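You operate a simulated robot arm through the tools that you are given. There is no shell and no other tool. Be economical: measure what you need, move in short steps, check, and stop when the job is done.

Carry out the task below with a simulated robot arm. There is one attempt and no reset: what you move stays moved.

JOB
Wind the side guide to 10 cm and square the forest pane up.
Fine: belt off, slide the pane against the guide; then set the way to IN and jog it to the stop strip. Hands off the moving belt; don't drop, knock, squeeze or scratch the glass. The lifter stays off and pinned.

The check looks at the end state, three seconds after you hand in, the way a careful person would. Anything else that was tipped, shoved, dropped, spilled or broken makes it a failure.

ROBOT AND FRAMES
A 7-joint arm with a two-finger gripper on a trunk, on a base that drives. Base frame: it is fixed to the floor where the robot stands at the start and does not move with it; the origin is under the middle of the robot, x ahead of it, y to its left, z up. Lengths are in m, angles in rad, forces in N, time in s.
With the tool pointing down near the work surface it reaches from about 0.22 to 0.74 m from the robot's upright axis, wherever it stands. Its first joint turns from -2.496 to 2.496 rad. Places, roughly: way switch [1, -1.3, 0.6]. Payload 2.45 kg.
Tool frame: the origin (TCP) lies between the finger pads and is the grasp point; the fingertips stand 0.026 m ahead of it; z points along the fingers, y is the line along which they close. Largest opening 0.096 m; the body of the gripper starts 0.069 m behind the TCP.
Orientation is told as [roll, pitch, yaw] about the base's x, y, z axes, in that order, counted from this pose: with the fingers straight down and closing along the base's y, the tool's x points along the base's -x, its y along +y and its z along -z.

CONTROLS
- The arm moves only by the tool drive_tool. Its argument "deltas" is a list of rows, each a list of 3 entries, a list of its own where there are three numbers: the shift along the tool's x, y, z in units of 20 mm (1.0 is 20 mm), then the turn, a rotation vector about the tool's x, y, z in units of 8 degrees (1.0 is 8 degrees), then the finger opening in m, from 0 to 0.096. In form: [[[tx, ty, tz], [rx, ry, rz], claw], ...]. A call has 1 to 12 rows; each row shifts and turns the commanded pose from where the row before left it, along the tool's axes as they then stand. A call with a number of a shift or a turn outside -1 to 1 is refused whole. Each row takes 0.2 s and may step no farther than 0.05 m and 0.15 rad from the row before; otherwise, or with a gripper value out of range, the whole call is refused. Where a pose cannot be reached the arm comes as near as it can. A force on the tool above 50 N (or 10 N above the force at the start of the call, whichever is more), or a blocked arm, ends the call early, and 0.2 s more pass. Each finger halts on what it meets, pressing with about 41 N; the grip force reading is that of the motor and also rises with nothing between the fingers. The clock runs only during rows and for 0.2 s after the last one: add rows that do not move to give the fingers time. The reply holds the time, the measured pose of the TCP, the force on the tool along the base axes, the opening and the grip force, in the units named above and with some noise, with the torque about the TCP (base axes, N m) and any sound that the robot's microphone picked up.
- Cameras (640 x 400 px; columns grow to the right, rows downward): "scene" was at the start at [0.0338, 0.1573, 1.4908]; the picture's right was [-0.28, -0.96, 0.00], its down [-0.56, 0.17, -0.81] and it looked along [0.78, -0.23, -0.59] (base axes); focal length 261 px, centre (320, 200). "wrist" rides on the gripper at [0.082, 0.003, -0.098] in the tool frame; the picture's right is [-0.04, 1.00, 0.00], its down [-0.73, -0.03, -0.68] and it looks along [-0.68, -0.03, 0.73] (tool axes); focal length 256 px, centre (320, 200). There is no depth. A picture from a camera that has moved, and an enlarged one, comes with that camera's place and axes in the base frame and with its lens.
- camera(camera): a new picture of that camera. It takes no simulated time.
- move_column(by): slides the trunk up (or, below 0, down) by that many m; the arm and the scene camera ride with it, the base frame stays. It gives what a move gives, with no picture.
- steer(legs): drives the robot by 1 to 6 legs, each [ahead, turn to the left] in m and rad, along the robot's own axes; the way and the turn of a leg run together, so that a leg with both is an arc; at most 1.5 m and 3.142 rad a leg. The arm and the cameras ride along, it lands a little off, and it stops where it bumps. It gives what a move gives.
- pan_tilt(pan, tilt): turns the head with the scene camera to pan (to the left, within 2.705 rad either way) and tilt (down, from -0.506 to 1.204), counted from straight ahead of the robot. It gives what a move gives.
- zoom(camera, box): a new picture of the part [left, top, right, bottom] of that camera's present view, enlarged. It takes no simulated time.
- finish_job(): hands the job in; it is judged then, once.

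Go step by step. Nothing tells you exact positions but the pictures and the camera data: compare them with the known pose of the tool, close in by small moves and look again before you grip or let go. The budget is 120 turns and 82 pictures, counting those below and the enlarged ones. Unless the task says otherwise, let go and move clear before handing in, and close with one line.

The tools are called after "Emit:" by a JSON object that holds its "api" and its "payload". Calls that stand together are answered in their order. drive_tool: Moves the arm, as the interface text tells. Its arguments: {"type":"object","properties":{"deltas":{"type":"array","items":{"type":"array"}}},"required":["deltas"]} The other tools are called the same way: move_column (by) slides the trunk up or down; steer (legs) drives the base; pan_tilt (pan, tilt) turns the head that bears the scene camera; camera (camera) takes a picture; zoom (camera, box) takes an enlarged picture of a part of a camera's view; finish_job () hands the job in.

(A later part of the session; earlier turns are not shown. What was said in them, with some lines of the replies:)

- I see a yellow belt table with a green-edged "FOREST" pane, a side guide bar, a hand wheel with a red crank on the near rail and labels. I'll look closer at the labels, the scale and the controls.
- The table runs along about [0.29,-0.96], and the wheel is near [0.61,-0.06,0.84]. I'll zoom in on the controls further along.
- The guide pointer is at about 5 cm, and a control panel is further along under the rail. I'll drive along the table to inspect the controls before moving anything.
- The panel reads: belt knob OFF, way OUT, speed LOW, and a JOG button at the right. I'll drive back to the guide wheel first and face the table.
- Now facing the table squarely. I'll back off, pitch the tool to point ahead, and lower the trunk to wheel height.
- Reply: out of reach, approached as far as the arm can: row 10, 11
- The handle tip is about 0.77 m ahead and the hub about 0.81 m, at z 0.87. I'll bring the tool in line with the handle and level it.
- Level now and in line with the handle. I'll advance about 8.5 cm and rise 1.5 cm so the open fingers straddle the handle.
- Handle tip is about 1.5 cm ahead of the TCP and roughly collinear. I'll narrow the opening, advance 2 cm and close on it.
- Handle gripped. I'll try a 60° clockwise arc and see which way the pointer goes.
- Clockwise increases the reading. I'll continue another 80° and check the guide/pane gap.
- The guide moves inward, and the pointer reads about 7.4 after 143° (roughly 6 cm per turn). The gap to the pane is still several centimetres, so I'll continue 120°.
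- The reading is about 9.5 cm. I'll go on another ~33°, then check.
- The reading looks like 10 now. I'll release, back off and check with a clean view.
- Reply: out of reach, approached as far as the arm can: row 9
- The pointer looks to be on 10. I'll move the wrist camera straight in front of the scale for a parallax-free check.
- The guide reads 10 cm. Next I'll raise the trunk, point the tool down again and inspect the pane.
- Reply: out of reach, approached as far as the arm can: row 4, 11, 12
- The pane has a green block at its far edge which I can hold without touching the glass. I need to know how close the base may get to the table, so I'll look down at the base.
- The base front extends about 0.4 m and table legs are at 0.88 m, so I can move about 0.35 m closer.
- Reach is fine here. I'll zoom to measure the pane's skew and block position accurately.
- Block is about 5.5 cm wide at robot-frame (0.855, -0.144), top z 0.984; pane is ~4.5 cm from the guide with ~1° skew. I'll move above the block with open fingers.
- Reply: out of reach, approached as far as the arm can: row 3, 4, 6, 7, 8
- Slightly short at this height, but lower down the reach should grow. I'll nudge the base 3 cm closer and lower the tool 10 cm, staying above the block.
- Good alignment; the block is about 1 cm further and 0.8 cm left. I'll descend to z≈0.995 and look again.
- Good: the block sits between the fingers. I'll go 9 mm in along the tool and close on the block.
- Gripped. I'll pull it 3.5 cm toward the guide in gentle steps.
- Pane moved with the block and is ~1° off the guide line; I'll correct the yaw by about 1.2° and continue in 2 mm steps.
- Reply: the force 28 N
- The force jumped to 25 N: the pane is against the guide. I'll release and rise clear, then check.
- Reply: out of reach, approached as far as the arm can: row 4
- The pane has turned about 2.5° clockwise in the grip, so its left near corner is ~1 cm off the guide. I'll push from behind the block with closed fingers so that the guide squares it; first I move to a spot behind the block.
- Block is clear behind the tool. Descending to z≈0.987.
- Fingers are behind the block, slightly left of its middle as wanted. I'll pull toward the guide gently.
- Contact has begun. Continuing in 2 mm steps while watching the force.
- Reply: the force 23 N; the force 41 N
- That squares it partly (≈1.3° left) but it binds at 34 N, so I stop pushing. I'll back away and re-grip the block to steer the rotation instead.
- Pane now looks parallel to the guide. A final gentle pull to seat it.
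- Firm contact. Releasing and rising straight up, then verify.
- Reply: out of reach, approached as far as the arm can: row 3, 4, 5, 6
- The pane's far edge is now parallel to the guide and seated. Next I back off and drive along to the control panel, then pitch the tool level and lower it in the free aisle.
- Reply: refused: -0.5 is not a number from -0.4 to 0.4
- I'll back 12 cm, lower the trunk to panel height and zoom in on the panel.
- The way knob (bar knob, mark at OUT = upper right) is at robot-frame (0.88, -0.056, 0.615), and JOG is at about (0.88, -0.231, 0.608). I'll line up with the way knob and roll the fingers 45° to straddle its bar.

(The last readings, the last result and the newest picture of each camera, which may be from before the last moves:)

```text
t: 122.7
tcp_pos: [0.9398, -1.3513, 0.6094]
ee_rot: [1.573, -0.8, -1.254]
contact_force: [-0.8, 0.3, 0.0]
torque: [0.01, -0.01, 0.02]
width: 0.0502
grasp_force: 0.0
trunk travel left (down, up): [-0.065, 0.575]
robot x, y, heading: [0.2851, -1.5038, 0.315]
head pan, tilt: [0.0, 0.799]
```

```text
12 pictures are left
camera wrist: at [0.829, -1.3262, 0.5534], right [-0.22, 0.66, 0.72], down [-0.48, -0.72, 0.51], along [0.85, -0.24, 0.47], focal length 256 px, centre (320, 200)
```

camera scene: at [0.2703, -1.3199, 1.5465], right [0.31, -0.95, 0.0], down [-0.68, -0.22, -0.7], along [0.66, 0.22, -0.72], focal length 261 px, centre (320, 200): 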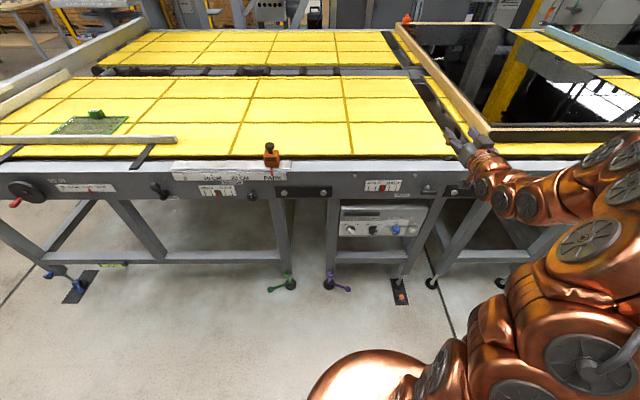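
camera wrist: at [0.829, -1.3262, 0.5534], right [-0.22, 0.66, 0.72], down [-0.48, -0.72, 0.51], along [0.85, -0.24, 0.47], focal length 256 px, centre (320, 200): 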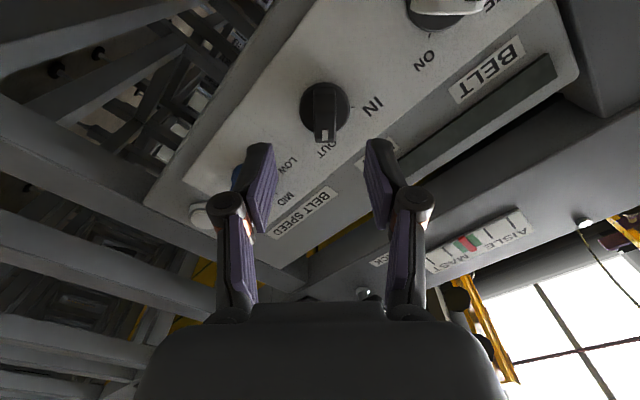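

The fingers are aligned with the bar. Advance 7 cm and look.

Emit:
{"api": "drive_tool", "payload": {"deltas": [[[0, 0.02, 0.85], [0, 0, 0], 0.05], [[0, 0.02, 0.85], [0, 0, 0], 0.05], [[0, 0, 0.85], [0, 0, 0], 0.05], [[0, 0, 0.85], [0, 0, 0], 0.05]]}}

Emit:
{"api": "camera", "payload": {"camera": "wrist"}}

```text
t: 123.7
tcp_pos: [1.0032, -1.3299, 0.6096]
ee_rot: [1.568, -0.801, -1.252]
contact_force: [0.4, 0.4, -0.3]
torque: [0.0, 0.0, -0.01]
width: 0.0498
grasp_force: 0.1
trunk travel left (down, up): [-0.065, 0.575]
robot x, y, heading: [0.2828, -1.5063, 0.317]
head pan, tilt: [0.0, 0.799]
```

```text
11 pictures are left
camera wrist: at [0.892, -1.3045, 0.5533], right [-0.21, 0.66, 0.72], down [-0.48, -0.72, 0.51], along [0.85, -0.24, 0.47], focal length 256 px, centre (320, 200)
```

wrist: 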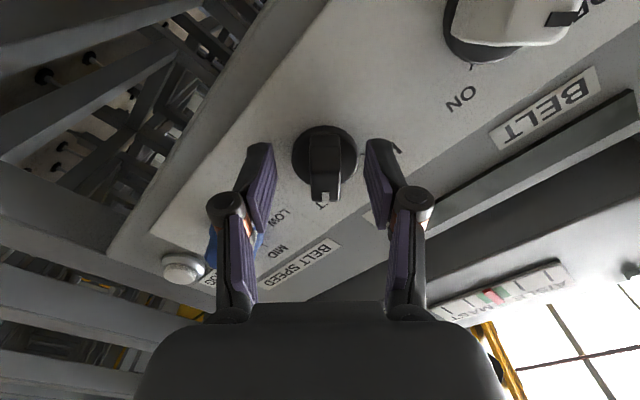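

Nearly there; advance another 1.2 cm and close on the bar.

Emit:
{"api": "drive_tool", "payload": {"deltas": [[[0, 0.08, 0.3], [0, 0, 0], 0.05], [[0, 0, 0.3], [0, 0, 0], 0.05], [[0, 0, 0], [0, 0, 0], 0.03], [[0, 0, 0], [0, 0, 0], 0.005], [[0, 0, 0], [0, 0, 0], 0.005], [[0, 0, 0], [0, 0, 0], 0.005]]}}

```text
t: 125.1
tcp_pos: [1.0143, -1.3261, 0.6127]
ee_rot: [1.573, -0.802, -1.255]
contact_force: [-16.9, -5.6, 3.7]
torque: [0.08, -0.11, 0.3]
width: 0.0394
grasp_force: 45.4
trunk travel left (down, up): [-0.065, 0.575]
robot x, y, heading: [0.2855, -1.5034, 0.317]
head pan, tilt: [0.0, 0.799]
```

The fingers closed on the round skirt. I'll open, back out 1 cm and close on the bar.

Emit:
{"api": "drive_tool", "payload": {"deltas": [[[0, 0, 0], [0, 0, 0], 0.05], [[0, 0, -0.25], [0, 0, 0], 0.05], [[0, 0, -0.25], [0, 0, 0], 0.05], [[0, 0, 0], [0, 0, 0], 0.03], [[0, 0, 0], [0, 0, 0], 0.005], [[0, 0, 0], [0, 0, 0], 0.005], [[0, 0, 0], [0, 0, 0], 0.005]]}}

```text
t: 126.3
tcp_pos: [1.002, -1.3275, 0.6108]
ee_rot: [1.567, -0.804, -1.247]
contact_force: [-34.5, -11.5, 4.4]
torque: [0.16, -0.5, 0.23]
width: 0.0165
grasp_force: 16.3
trunk travel left (down, up): [-0.065, 0.575]
robot x, y, heading: [0.2794, -1.5044, 0.318]
head pan, tilt: [0.0, 0.799]
stopped in row 5: the force on the tool passed its limit at 58 N (the readings are from after the stop); the commanded pose is now the measured one
```

Emit:
{"api": "drive_tool", "payload": {"deltas": [[[0, 0, 0], [0, 0, 0], 0.03], [[0, 0, -0.15], [0, 0, 0], 0.03], [[0, 0, 0], [0, 0, 0], 0.005], [[0, 0, 0], [0, 0, 0], 0.005], [[0, 0, 0], [0, 0, 0], 0.005]]}}

Emit:
{"api": "camera", "payload": {"camera": "wrist"}}

```text
t: 127.5
tcp_pos: [1.001, -1.3281, 0.6121]
ee_rot: [1.569, -0.802, -1.249]
contact_force: [10.6, 8.4, 6.3]
torque: [-0.11, 0.08, 0.4]
width: 0.016
grasp_force: 41.4
trunk travel left (down, up): [-0.065, 0.575]
robot x, y, heading: [0.2848, -1.5078, 0.316]
head pan, tilt: [0.0, 0.799]
```

```text
10 pictures are left
camera wrist: at [0.89, -1.3025, 0.5547], right [-0.22, 0.66, 0.72], down [-0.48, -0.72, 0.51], along [0.85, -0.24, 0.47], focal length 256 px, centre (320, 200)
```

wrist: 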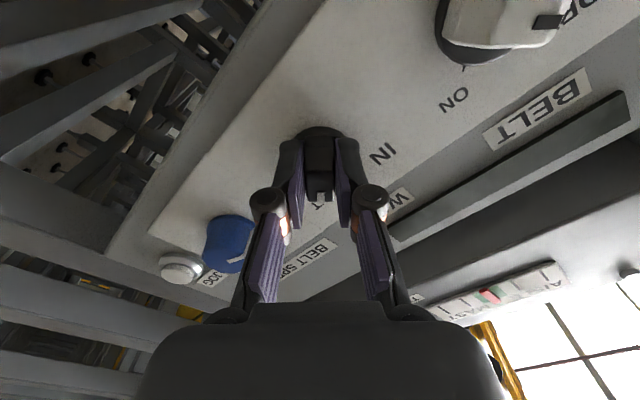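

The bar is gripped. Turning 90° counter-clockwise to IN.

Emit:
{"api": "drive_tool", "payload": {"deltas": [[[0, 0, 0], [0, 0, -0.94], 0.005], [[0, 0, 0], [0, 0, -0.94], 0.005], [[0, 0, 0], [0, 0, -0.94], 0.005], [[0, 0, 0], [0, 0, -0.94], 0.005], [[0, 0, 0], [0, 0, -0.94], 0.005], [[0, 0, 0], [0, 0, -0.94], 0.005], [[0, 0, 0], [0, 0, -0.94], 0.005], [[0, 0, 0], [0, 0, -0.94], 0.005], [[0, 0, 0], [0, 0, -0.94], 0.005], [[0, 0, 0], [0, 0, -0.94], 0.005], [[0, 0, 0], [0, 0, -0.94], 0.005], [[0, 0, 0], [0, 0, -0.93], 0.005]]}}

```text
t: 129.5
tcp_pos: [1.0034, -1.333, 0.6101]
ee_rot: [-1.559, -1.181, 1.87]
contact_force: [11.1, -2.1, 0.1]
torque: [-0.26, 0.93, -0.58]
width: 0.0158
grasp_force: 41.7
trunk travel left (down, up): [-0.065, 0.575]
robot x, y, heading: [0.2849, -1.5064, 0.308]
head pan, tilt: [0.0, 0.799]
stopped in row 10: the force on the tool passed its limit at 51 N (the readings are from after the stop); the commanded pose is now the measured one
```

Emit:
{"api": "camera", "payload": {"camera": "wrist"}}

```text
9 pictures are left
camera wrist: at [0.9177, -1.3898, 0.5337], right [-0.29, 0.89, -0.34], down [-0.72, 0.03, 0.69], along [0.63, 0.45, 0.63], focal length 256 px, centre (320, 200)
```

wrist: 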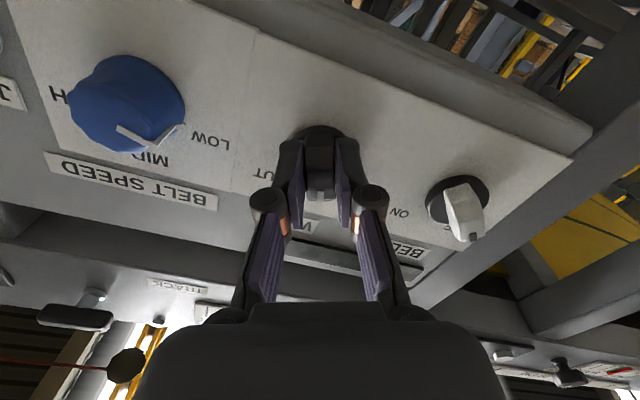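

The belt knob at OFF shows about 20° more is needed. Continue with smaller turns.

Emit:
{"api": "drive_tool", "payload": {"deltas": [[[0, 0, 0], [0, 0, -0.6], 0.005], [[0, 0, 0], [0, 0, -0.6], 0.005], [[0, 0, 0], [0, 0, -0.6], 0.005], [[0, 0, 0], [0, 0, -0.6], 0.005], [[0, 0, 0], [0, 0, -0.5], 0.005]]}}

```text
t: 130.7
tcp_pos: [1.0033, -1.3343, 0.6116]
ee_rot: [-1.568, -0.777, 1.876]
contact_force: [33.8, -12.7, 7.0]
torque: [0.44, 0.11, -0.64]
width: 0.0159
grasp_force: 41.7
trunk travel left (down, up): [-0.065, 0.575]
robot x, y, heading: [0.2828, -1.5077, 0.316]
head pan, tilt: [0.0, 0.799]
```

Now at the full 90°. Releasing, backing out and checking.

Emit:
{"api": "drive_tool", "payload": {"deltas": [[[0, 0, 0], [0, 0, 0], 0.03], [[0, 0, 0], [0, 0, 0], 0.04], [[0, 0, -0.8], [0, 0, 0], 0.04], [[0, 0, -0.8], [0, 0, 0], 0.04], [[0, 0, -0.8], [0, 0, 0], 0.03], [[0, 0, -0.8], [0, 0, 0], 0.02], [[0, 0, 0], [0, 0, 0.94], 0.0], [[0, 0, 0], [0, 0, 0.94], 0.0], [[0, 0, 0], [0, 0, 0.94], 0.0], [[0, 0, 0], [0, 0, 0.94], 0.0], [[0, 0, 0], [0, 0, 0.94], 0.0], [[0, 0, 0], [0, 0, 0.93], 0.0]]}}

Emit:
{"api": "zoom", "payload": {"camera": "wrist", "box": [120, 0, 520, 250]}}

```text
t: 133.3
tcp_pos: [0.9408, -1.3526, 0.6112]
ee_rot: [-1.098, -1.563, 1.408]
contact_force: [-0.4, 0.6, 0.0]
torque: [-0.01, -0.02, 0.01]
width: 0.0001
grasp_force: 28.5
trunk travel left (down, up): [-0.065, 0.575]
robot x, y, heading: [0.2828, -1.5088, 0.316]
head pan, tilt: [0.0, 0.799]
```

```text
1.60 times, centred on (320, 125) of wrist
camera zoom: at [0.8471, -1.3801, 0.5297], right [-0.31, 0.95, 0.03], down [-0.64, -0.23, 0.74], along [0.71, 0.2, 0.68], focal length 410 px, centre (320, 320)
```

zoom: 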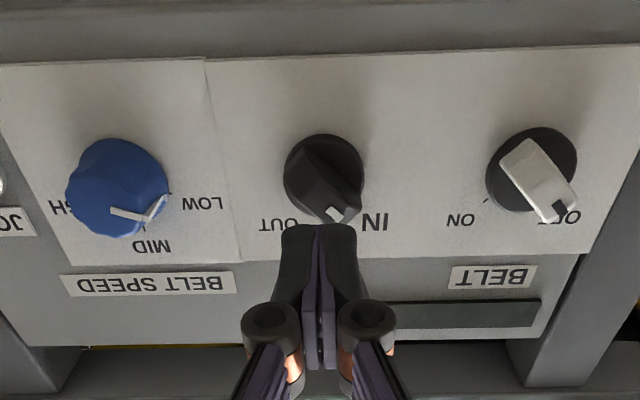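

The way knob now points to IN, matching the belt knob's OFF angle. Next I back off, shift to the JOG button with closed fingers, and raise the trunk a bit (arm down) so the head sees the pane.

Emit:
{"api": "drive_tool", "payload": {"deltas": [[[0, 0, -1], [0, 0, 0], 0.0], [[0, 0, -1], [0, 0, 0], 0.0], [[0, -1, 0], [0, 0, 0], 0.0], [[0, -1, 0], [0, 0, 0], 0.0], [[0, -1, 0], [0, 0, 0], 0.0], [[0, -1, 0], [0, 0, 0], 0.0], [[0, -1, 0], [0, 0, 0], 0.0], [[0, -1, 0], [0, 0, 0], 0.0], [[0, -1, 0], [0, 0, 0], 0.0], [[0, -1, 0], [0, 0, 0], 0.0], [[0, -0.65, 0], [0, 0, 0], 0.0]]}}

Emit:
{"api": "move_column", "payload": {"by": 0.15}}

Emit:
{"api": "drive_tool", "payload": {"deltas": [[[1, 0, 0], [0, 0, 0], 0.0], [[1, 0, 0], [0, 0, 0], 0.0], [[1, 0, 0], [0, 0, 0], 0.0], [[1, 0, 0], [0, 0, 0], 0.0], [[1, 0, 0], [0, 0, 0], 0.0], [[1, 0, 0], [0, 0, 0], 0.0], [[1, 0, 0], [0, 0, 0], 0.0], [[0.6, 0, 0], [0, 0, 0], 0.0]]}}

Emit:
{"api": "pan_tilt", "payload": {"pan": 0.8, "tilt": 0.3}}

Emit:
{"api": "camera", "payload": {"camera": "wrist"}}

Emit:
{"api": "camera", "payload": {"camera": "scene"}}

```text
t: 135.7
tcp_pos: [0.9936, -1.5174, 0.6136]
ee_rot: [-1.195, -1.564, 1.505]
contact_force: [-0.2, 0.1, -0.8]
torque: [0.0, 0.01, 0.01]
width: 0.0
grasp_force: 28.5
out of reach, approached as far as the arm can: row 1, 2
trunk travel left (down, up): [-0.065, 0.575]
robot x, y, heading: [0.2838, -1.5047, 0.31]
head pan, tilt: [0.0, 0.799]
```

```text
t: 137.5
tcp_pos: [0.9931, -1.5168, 0.7638]
ee_rot: [-1.244, -1.562, 1.556]
contact_force: [0.9, 0.4, 0.2]
torque: [-0.02, 0.01, 0.02]
width: 0.0
grasp_force: 28.7
trunk travel left (down, up): [-0.215, 0.425]
robot x, y, heading: [0.2864, -1.5092, 0.316]
head pan, tilt: [0.0, 0.799]
```

```text
t: 139.3
tcp_pos: [0.9955, -1.5183, 0.6135]
ee_rot: [-1.294, -1.56, 1.603]
contact_force: [0.1, -0.2, 0.3]
torque: [0.01, -0.01, -0.04]
width: 0.0001
grasp_force: 28.6
trunk travel left (down, up): [-0.215, 0.425]
robot x, y, heading: [0.2867, -1.5101, 0.31]
head pan, tilt: [0.0, 0.799]
```

```text
t: 140.4
tcp_pos: [0.9939, -1.5182, 0.613]
ee_rot: [-1.25, -1.562, 1.562]
contact_force: [0.1, -0.4, -0.1]
torque: [0.01, -0.02, 0.01]
width: 0.0
grasp_force: 28.5
trunk travel left (down, up): [-0.215, 0.425]
robot x, y, heading: [0.285, -1.509, 0.313]
head pan, tilt: [0.799, 0.3]
```

```text
7 pictures are left
camera wrist: at [0.901, -1.5458, 0.5312], right [-0.31, 0.95, 0.03], down [-0.64, -0.23, 0.74], along [0.71, 0.21, 0.68], focal length 256 px, centre (320, 200)
```

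wrist: 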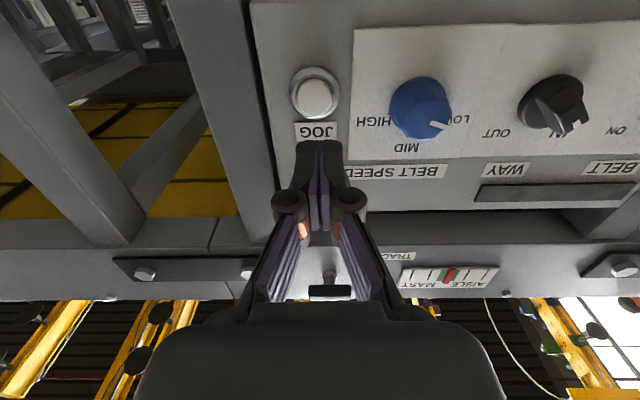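

```text
6 pictures are left
camera scene: at [0.2205, -1.2659, 1.2108], right [0.9, -0.44, 0.0], down [-0.13, -0.27, -0.96], along [0.42, 0.86, -0.3], focal length 261 px, centre (320, 200)
```

scene: 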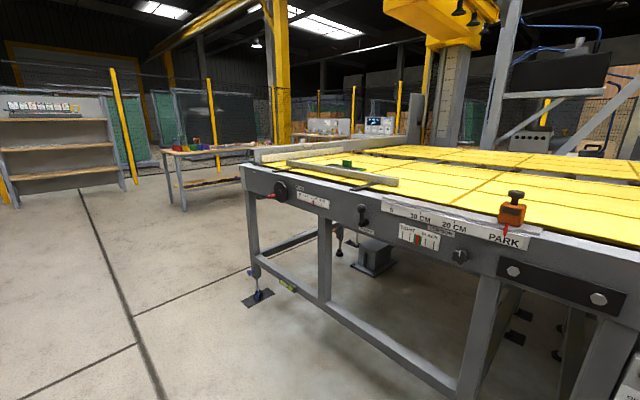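

JOG is just ahead, about 1.2 cm below the tool axis. I'll align and approach in small steps until I feel the button.

Emit:
{"api": "drive_tool", "payload": {"deltas": [[[0.6, -0.1, 0.5], [0, 0, 0], 0.0], [[0, 0, 0.8], [0, 0, 0], 0.0], [[0, 0, 0.5], [0, 0, 0], 0.0]]}}

Emit:
{"api": "drive_tool", "payload": {"deltas": [[[0, 0, 0.2], [0, 0, 0], 0.0], [[0, 0, 0.2], [0, 0, 0], 0.0]]}}

Emit:
{"api": "zoom", "payload": {"camera": "wrist", "box": [220, 40, 420, 240]}}

```text
t: 141.2
tcp_pos: [1.0295, -1.51, 0.6002]
ee_rot: [-1.354, -1.563, 1.663]
contact_force: [-0.1, -0.5, -0.1]
torque: [-0.02, -0.02, -0.02]
width: 0.0
grasp_force: 28.5
trunk travel left (down, up): [-0.215, 0.425]
robot x, y, heading: [0.2839, -1.5089, 0.311]
head pan, tilt: [0.799, 0.3]
```

```text
t: 141.8
tcp_pos: [1.0359, -1.5069, 0.5987]
ee_rot: [-1.087, -1.562, 1.397]
contact_force: [-0.2, -0.2, 0.7]
torque: [0.0, 0.03, -0.02]
width: 0.0002
grasp_force: 28.8
trunk travel left (down, up): [-0.215, 0.425]
robot x, y, heading: [0.2824, -1.512, 0.315]
head pan, tilt: [0.799, 0.3]
```

```text
2.00 times, centred on (320, 140) of wrist
camera zoom: at [0.9428, -1.5341, 0.5176], right [-0.31, 0.95, 0.03], down [-0.64, -0.23, 0.74], along [0.71, 0.2, 0.68], focal length 512 px, centre (320, 320)
```

zoom: 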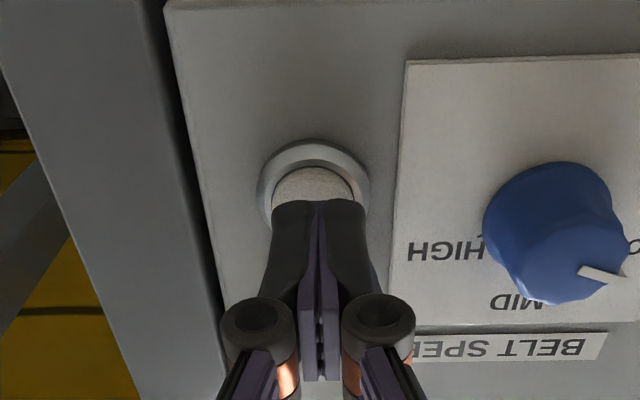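

Emit:
{"api": "drive_tool", "payload": {"deltas": [[[0.1, -0.05, 0.15], [0, 0, 0], 0.0], [[0.1, 0, 0.15], [0, 0, 0], 0.0]]}}

Emit:
{"api": "drive_tool", "payload": {"deltas": [[[0, 0, 0.15], [0, 0, 0], 0.0]]}}

Emit:
{"api": "drive_tool", "payload": {"deltas": [[[0, 0, 0.15], [0, 0, 0], 0.0]]}}

Emit:
{"api": "drive_tool", "payload": {"deltas": [[[0, 0, 0.1], [0, 0, 0], 0.0]]}}

```text
t: 142.4
tcp_pos: [1.0413, -1.5061, 0.595]
ee_rot: [-1.183, -1.562, 1.494]
contact_force: [0.3, 0.3, 0.2]
torque: [0.01, 0.03, 0.01]
width: 0.0
grasp_force: 28.7
trunk travel left (down, up): [-0.215, 0.425]
robot x, y, heading: [0.2837, -1.5058, 0.312]
head pan, tilt: [0.799, 0.3]
```

```text
t: 142.8
tcp_pos: [1.0442, -1.5046, 0.5958]
ee_rot: [-1.245, -1.562, 1.555]
contact_force: [-0.1, 0.7, -0.8]
torque: [0.02, 0.0, -0.02]
width: 0.0
grasp_force: 28.0
trunk travel left (down, up): [-0.215, 0.425]
robot x, y, heading: [0.2815, -1.507, 0.315]
head pan, tilt: [0.799, 0.3]
```

```text
t: 143.2
tcp_pos: [1.0467, -1.5036, 0.5978]
ee_rot: [-1.272, -1.562, 1.582]
contact_force: [-0.1, 0.1, -0.2]
torque: [-0.02, 0.0, -0.01]
width: 0.0
grasp_force: 28.7
trunk travel left (down, up): [-0.215, 0.425]
robot x, y, heading: [0.2841, -1.5106, 0.31]
head pan, tilt: [0.799, 0.3]
```

```text
t: 143.6
tcp_pos: [1.05, -1.5039, 0.5959]
ee_rot: [-1.278, -1.561, 1.588]
contact_force: [0.0, 0.8, -0.6]
torque: [0.02, -0.01, -0.04]
width: 0.0
grasp_force: 28.3
trunk travel left (down, up): [-0.215, 0.425]
robot x, y, heading: [0.2792, -1.5048, 0.311]
head pan, tilt: [0.799, 0.3]
```

Emit:
{"api": "drive_tool", "payload": {"deltas": [[[0, 0, 0.1], [0, 0, 0], 0.0]]}}

Emit:
{"api": "drive_tool", "payload": {"deltas": [[[0, 0, 0.1], [0, 0, 0], 0.0]]}}

Emit:
{"api": "drive_tool", "payload": {"deltas": [[[0, 0, 0.1], [0, 0, 0], 0.0]]}}

```text
t: 144.0
tcp_pos: [1.0523, -1.5038, 0.5954]
ee_rot: [-1.277, -1.561, 1.589]
contact_force: [0.4, -0.2, 0.0]
torque: [-0.03, -0.02, -0.02]
width: 0.0
grasp_force: 28.8
trunk travel left (down, up): [-0.215, 0.425]
robot x, y, heading: [0.2844, -1.5067, 0.315]
head pan, tilt: [0.799, 0.3]
```

```text
t: 144.4
tcp_pos: [1.0532, -1.502, 0.5955]
ee_rot: [-1.281, -1.562, 1.592]
contact_force: [-0.2, -0.6, 0.4]
torque: [-0.02, 0.01, -0.03]
width: 0.0
grasp_force: 28.5
trunk travel left (down, up): [-0.215, 0.425]
robot x, y, heading: [0.281, -1.5087, 0.314]
head pan, tilt: [0.799, 0.3]
```

```text
t: 144.8
tcp_pos: [1.055, -1.5019, 0.5966]
ee_rot: [-1.259, -1.562, 1.569]
contact_force: [-0.2, 0.0, 0.4]
torque: [-0.05, 0.01, 0.01]
width: 0.0
grasp_force: 28.3
trunk travel left (down, up): [-0.215, 0.425]
robot x, y, heading: [0.2824, -1.5047, 0.315]
head pan, tilt: [0.799, 0.3]
```

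Emit:
{"api": "drive_tool", "payload": {"deltas": [[[0, 0, 0.1], [0, 0, 0], 0.0]]}}

Emit:
{"api": "drive_tool", "payload": {"deltas": [[[0, 0, 0.1], [0, 0, 0], 0.0]]}}

Emit:
{"api": "drive_tool", "payload": {"deltas": [[[0, 0, 0.1], [0, 0, 0], 0.0]]}}

```text
t: 145.2
tcp_pos: [1.0573, -1.5017, 0.5963]
ee_rot: [-1.25, -1.563, 1.561]
contact_force: [-0.1, 0.5, -0.5]
torque: [0.03, 0.0, 0.0]
width: 0.0
grasp_force: 28.4
trunk travel left (down, up): [-0.215, 0.425]
robot x, y, heading: [0.2849, -1.5073, 0.31]
head pan, tilt: [0.799, 0.3]
```

```text
t: 145.6
tcp_pos: [1.0588, -1.4996, 0.5968]
ee_rot: [-1.215, -1.562, 1.523]
contact_force: [-1.3, -0.7, -0.6]
torque: [-0.02, -0.03, 0.01]
width: 0.0059
grasp_force: 28.2
trunk travel left (down, up): [-0.215, 0.425]
robot x, y, heading: [0.283, -1.5092, 0.311]
head pan, tilt: [0.799, 0.3]
heard: click
```

```text
t: 146.0
tcp_pos: [1.0613, -1.4997, 0.5958]
ee_rot: [-1.219, -1.564, 1.53]
contact_force: [-2.5, -0.4, 0.9]
torque: [0.0, -0.06, -0.01]
width: 0.0062
grasp_force: 28.8
trunk travel left (down, up): [-0.215, 0.425]
robot x, y, heading: [0.2849, -1.5057, 0.311]
head pan, tilt: [0.799, 0.3]
```

A click: the button is pressed. Check which way and how far the pane has moved.

Emit:
{"api": "zoom", "payload": {"camera": "scene", "box": [230, 110, 430, 235]}}

```text
3.20 times, centred on (330, 172) of scene
camera zoom: at [0.2203, -1.2659, 1.2109], right [0.9, -0.44, 0.0], down [-0.13, -0.27, -0.96], along [0.42, 0.86, -0.3], focal length 836 px, centre (288, 288)
```

zoom: 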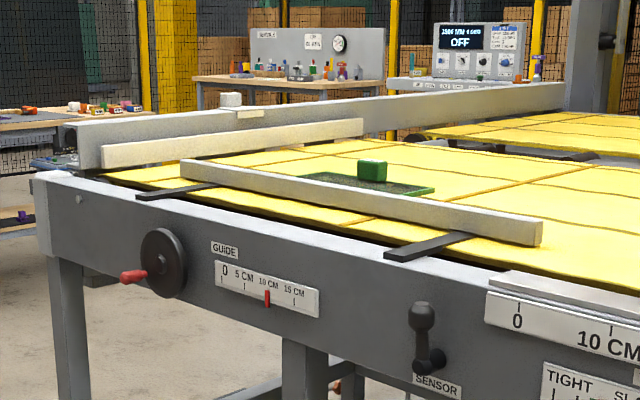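

Way IN moves it toward the stop strip as wanted, slowly. I hold the button for 2.2 s and measure the speed.

Emit:
{"api": "drive_tool", "payload": {"deltas": [[[0, 0, 0], [0, 0, 0], 0.0], [[0, 0, 0], [0, 0, 0], 0.0], [[0, 0, 0], [0, 0, 0], 0.0], [[0, 0, 0], [0, 0, 0], 0.0], [[0, 0, 0], [0, 0, 0], 0.0], [[0, 0, 0], [0, 0, 0], 0.0], [[0, 0, 0], [0, 0, 0], 0.0], [[0, 0, 0], [0, 0, 0], 0.0], [[0, 0, 0], [0, 0, 0], 0.0], [[0, 0, 0], [0, 0, 0], 0.0]]}}

Emit:
{"api": "zoom", "payload": {"camera": "scene", "box": [230, 110, 430, 235]}}

```text
t: 148.2
tcp_pos: [1.0608, -1.5001, 0.595]
ee_rot: [-1.242, -1.562, 1.553]
contact_force: [-2.3, -1.4, -0.3]
torque: [0.02, 0.0, 0.0]
width: 0.006
grasp_force: 28.4
trunk travel left (down, up): [-0.215, 0.425]
robot x, y, heading: [0.2832, -1.5081, 0.315]
head pan, tilt: [0.799, 0.3]
```

```text
3.20 times, centred on (330, 172) of scene
camera zoom: at [0.2204, -1.2659, 1.2109], right [0.9, -0.44, 0.0], down [-0.13, -0.27, -0.96], along [0.42, 0.86, -0.3], focal length 836 px, centre (288, 288)
```

zoom: 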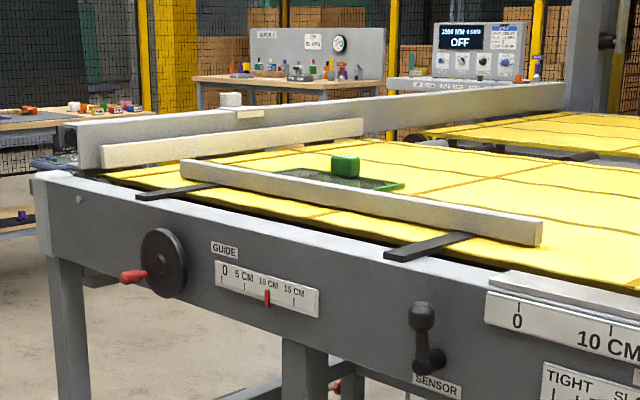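

The belt creeps at ~0.029 m/s with about 0.29 m to go. I'll hold for 7.8 s more and look again.

Emit:
{"api": "drive_tool", "payload": {"deltas": [[[0, 0, 0], [0, 0, 0], 0.0], [[0, 0, 0], [0, 0, 0], 0.0], [[0, 0, 0], [0, 0, 0], 0.0], [[0, 0, 0], [0, 0, 0], 0.0], [[0, 0, 0], [0, 0, 0], 0.0], [[0, 0, 0], [0, 0, 0], 0.0], [[0, 0, 0], [0, 0, 0], 0.0], [[0, 0, 0], [0, 0, 0], 0.0], [[0, 0, 0], [0, 0, 0], 0.0], [[0, 0, 0], [0, 0, 0], 0.0], [[0, 0, 0], [0, 0, 0], 0.0], [[0, 0, 0], [0, 0, 0], 0.0]]}}

Emit:
{"api": "drive_tool", "payload": {"deltas": [[[0, 0, 0], [0, 0, 0], 0.0], [[0, 0, 0], [0, 0, 0], 0.0], [[0, 0, 0], [0, 0, 0], 0.0], [[0, 0, 0], [0, 0, 0], 0.0], [[0, 0, 0], [0, 0, 0], 0.0], [[0, 0, 0], [0, 0, 0], 0.0], [[0, 0, 0], [0, 0, 0], 0.0], [[0, 0, 0], [0, 0, 0], 0.0], [[0, 0, 0], [0, 0, 0], 0.0], [[0, 0, 0], [0, 0, 0], 0.0], [[0, 0, 0], [0, 0, 0], 0.0], [[0, 0, 0], [0, 0, 0], 0.0]]}}

Emit:
{"api": "drive_tool", "payload": {"deltas": [[[0, 0, 0], [0, 0, 0], 0.0], [[0, 0, 0], [0, 0, 0], 0.0], [[0, 0, 0], [0, 0, 0], 0.0], [[0, 0, 0], [0, 0, 0], 0.0], [[0, 0, 0], [0, 0, 0], 0.0], [[0, 0, 0], [0, 0, 0], 0.0], [[0, 0, 0], [0, 0, 0], 0.0], [[0, 0, 0], [0, 0, 0], 0.0], [[0, 0, 0], [0, 0, 0], 0.0], [[0, 0, 0], [0, 0, 0], 0.0], [[0, 0, 0], [0, 0, 0], 0.0], [[0, 0, 0], [0, 0, 0], 0.0]]}}

Emit:
{"api": "zoom", "payload": {"camera": "scene", "box": [240, 130, 360, 190]}}

```text
t: 150.8
tcp_pos: [1.061, -1.5002, 0.5962]
ee_rot: [-1.242, -1.562, 1.553]
contact_force: [-3.3, -1.0, -0.3]
torque: [0.0, -0.01, 0.03]
width: 0.006
grasp_force: 28.5
trunk travel left (down, up): [-0.215, 0.425]
robot x, y, heading: [0.2804, -1.5067, 0.315]
head pan, tilt: [0.799, 0.3]
```

```text
t: 153.4
tcp_pos: [1.0607, -1.4996, 0.596]
ee_rot: [-1.242, -1.562, 1.553]
contact_force: [-2.6, -0.2, -0.4]
torque: [-0.03, -0.02, -0.01]
width: 0.0057
grasp_force: 28.4
trunk travel left (down, up): [-0.215, 0.425]
robot x, y, heading: [0.281, -1.5092, 0.316]
head pan, tilt: [0.799, 0.3]
```

```text
t: 156.0
tcp_pos: [1.0619, -1.4988, 0.596]
ee_rot: [-1.239, -1.562, 1.549]
contact_force: [-3.1, -0.4, -0.7]
torque: [0.02, -0.02, -0.01]
width: 0.006
grasp_force: 28.5
trunk travel left (down, up): [-0.215, 0.425]
robot x, y, heading: [0.2816, -1.5036, 0.314]
head pan, tilt: [0.799, 0.3]
```

```text
5.33 times, centred on (300, 160) of scene
camera zoom: at [0.2204, -1.2659, 1.2109], right [0.9, -0.44, 0.0], down [-0.13, -0.27, -0.96], along [0.42, 0.86, -0.3], focal length 1393 px, centre (427, 413)
```

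zoom: 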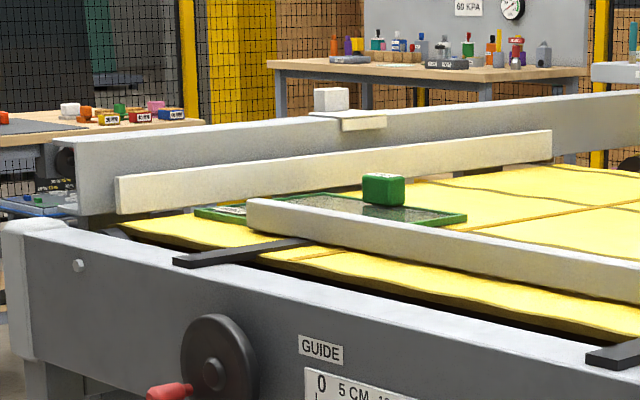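

About 6 cm remain (≈2 s). I hold 1.4 s more and look.

Emit:
{"api": "drive_tool", "payload": {"deltas": [[[0, 0, 0], [0, 0, 0], 0.0], [[0, 0, 0], [0, 0, 0], 0.0], [[0, 0, 0], [0, 0, 0], 0.0], [[0, 0, 0], [0, 0, 0], 0.0], [[0, 0, 0], [0, 0, 0], 0.0], [[0, 0, 0], [0, 0, 0], 0.0]]}}

Emit:
{"api": "zoom", "payload": {"camera": "scene", "box": [240, 130, 360, 190]}}

```text
t: 157.4
tcp_pos: [1.0614, -1.5005, 0.5965]
ee_rot: [-1.239, -1.562, 1.55]
contact_force: [-2.6, 0.4, -0.5]
torque: [0.02, 0.0, 0.03]
width: 0.0062
grasp_force: 28.0
trunk travel left (down, up): [-0.215, 0.425]
robot x, y, heading: [0.2813, -1.5075, 0.308]
head pan, tilt: [0.799, 0.3]
```

```text
5.33 times, centred on (300, 160) of scene
camera zoom: at [0.2204, -1.2659, 1.2109], right [0.9, -0.44, 0.0], down [-0.13, -0.27, -0.96], along [0.42, 0.86, -0.3], focal length 1393 px, centre (427, 413)
```

zoom: 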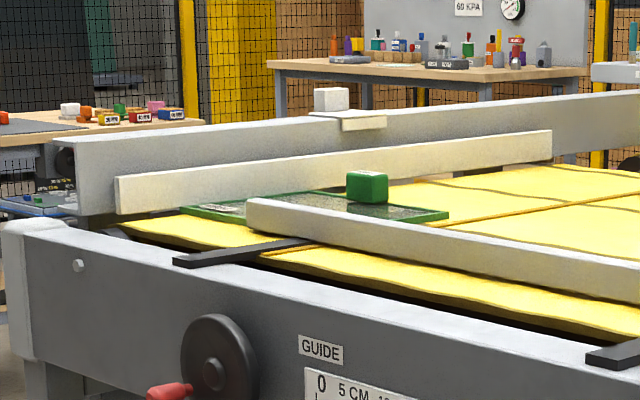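

Emit:
{"api": "drive_tool", "payload": {"deltas": [[[0, 0, 0], [0, 0, 0], 0.0], [[0, 0, 0], [0, 0, 0], 0.0], [[0, 0, 0], [0, 0, 0], 0.0], [[0, 0, 0], [0, 0, 0], 0.0], [[0, 0, 0], [0, 0, 0], 0.0], [[0, 0, 0], [0, 0, 0], 0.0]]}}

Emit:
{"api": "zoom", "payload": {"camera": "scene", "box": [240, 130, 360, 190]}}

```text
t: 158.8
tcp_pos: [1.0609, -1.4994, 0.596]
ee_rot: [-1.24, -1.563, 1.552]
contact_force: [-2.9, -0.7, 0.2]
torque: [0.01, -0.01, -0.01]
width: 0.006
grasp_force: 28.1
trunk travel left (down, up): [-0.215, 0.425]
robot x, y, heading: [0.2794, -1.5044, 0.318]
head pan, tilt: [0.799, 0.3]
```

```text
5.33 times, centred on (300, 160) of scene
camera zoom: at [0.2204, -1.2659, 1.2109], right [0.9, -0.44, 0.0], down [-0.13, -0.27, -0.96], along [0.42, 0.86, -0.3], focal length 1393 px, centre (427, 413)
```

zoom: 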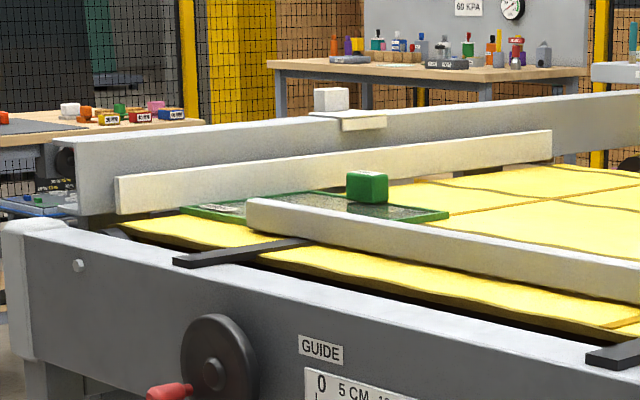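

The pane hasn't moved since the last view while the belt seam has, so it is at the stop strip. I release the button and back off now.

Emit:
{"api": "drive_tool", "payload": {"deltas": [[[0, 0, -0.8], [0, 0, 0], 0.0], [[0, 0, -0.8], [0, 0, 0], 0.0], [[0, 0, -0.8], [0, 0, 0], 0.0], [[0, 0, -0.5], [0, 0, 0], 0.0]]}}

Emit:
{"api": "steer", "payload": {"legs": [[-0.2, 0]]}}

Emit:
{"api": "camera", "payload": {"camera": "wrist"}}

```text
t: 159.8
tcp_pos: [1.0059, -1.5164, 0.595]
ee_rot: [-1.137, -1.559, 1.45]
contact_force: [-0.3, 0.0, 0.2]
torque: [0.0, -0.01, 0.0]
width: 0.0
grasp_force: 28.8
trunk travel left (down, up): [-0.215, 0.425]
robot x, y, heading: [0.2819, -1.506, 0.31]
head pan, tilt: [0.799, 0.3]
```

```text
t: 161.4
tcp_pos: [0.8111, -1.5819, 0.5976]
ee_rot: [-1.228, -1.563, 1.539]
contact_force: [-1.0, 0.1, -0.2]
torque: [-0.02, 0.02, 0.02]
width: 0.0002
grasp_force: 28.7
trunk travel left (down, up): [-0.215, 0.425]
robot x, y, heading: [0.0875, -1.5739, 0.313]
head pan, tilt: [0.799, 0.3]
```

```text
refused: no pictures are left
```

The pane is at the stop strip against the guide, the button has been let go, and the robot stands clear. I'm handing in.

Emit:
{"api": "finish_job", "payload": {}}

```text
The job is handed in.
```

The job is handed in: the guide is at 10 cm, and the forest pane is squared against it and jogged on IN to the stop strip. The belt knob is still at OFF and I did not touch the lifter. Seating the pane took three tries: the first pull turned it about 2.5°, and pushing from behind the block bound at about 34 N before a second grip squared it. I had no pictures left for a final look after letting go of the jog button.
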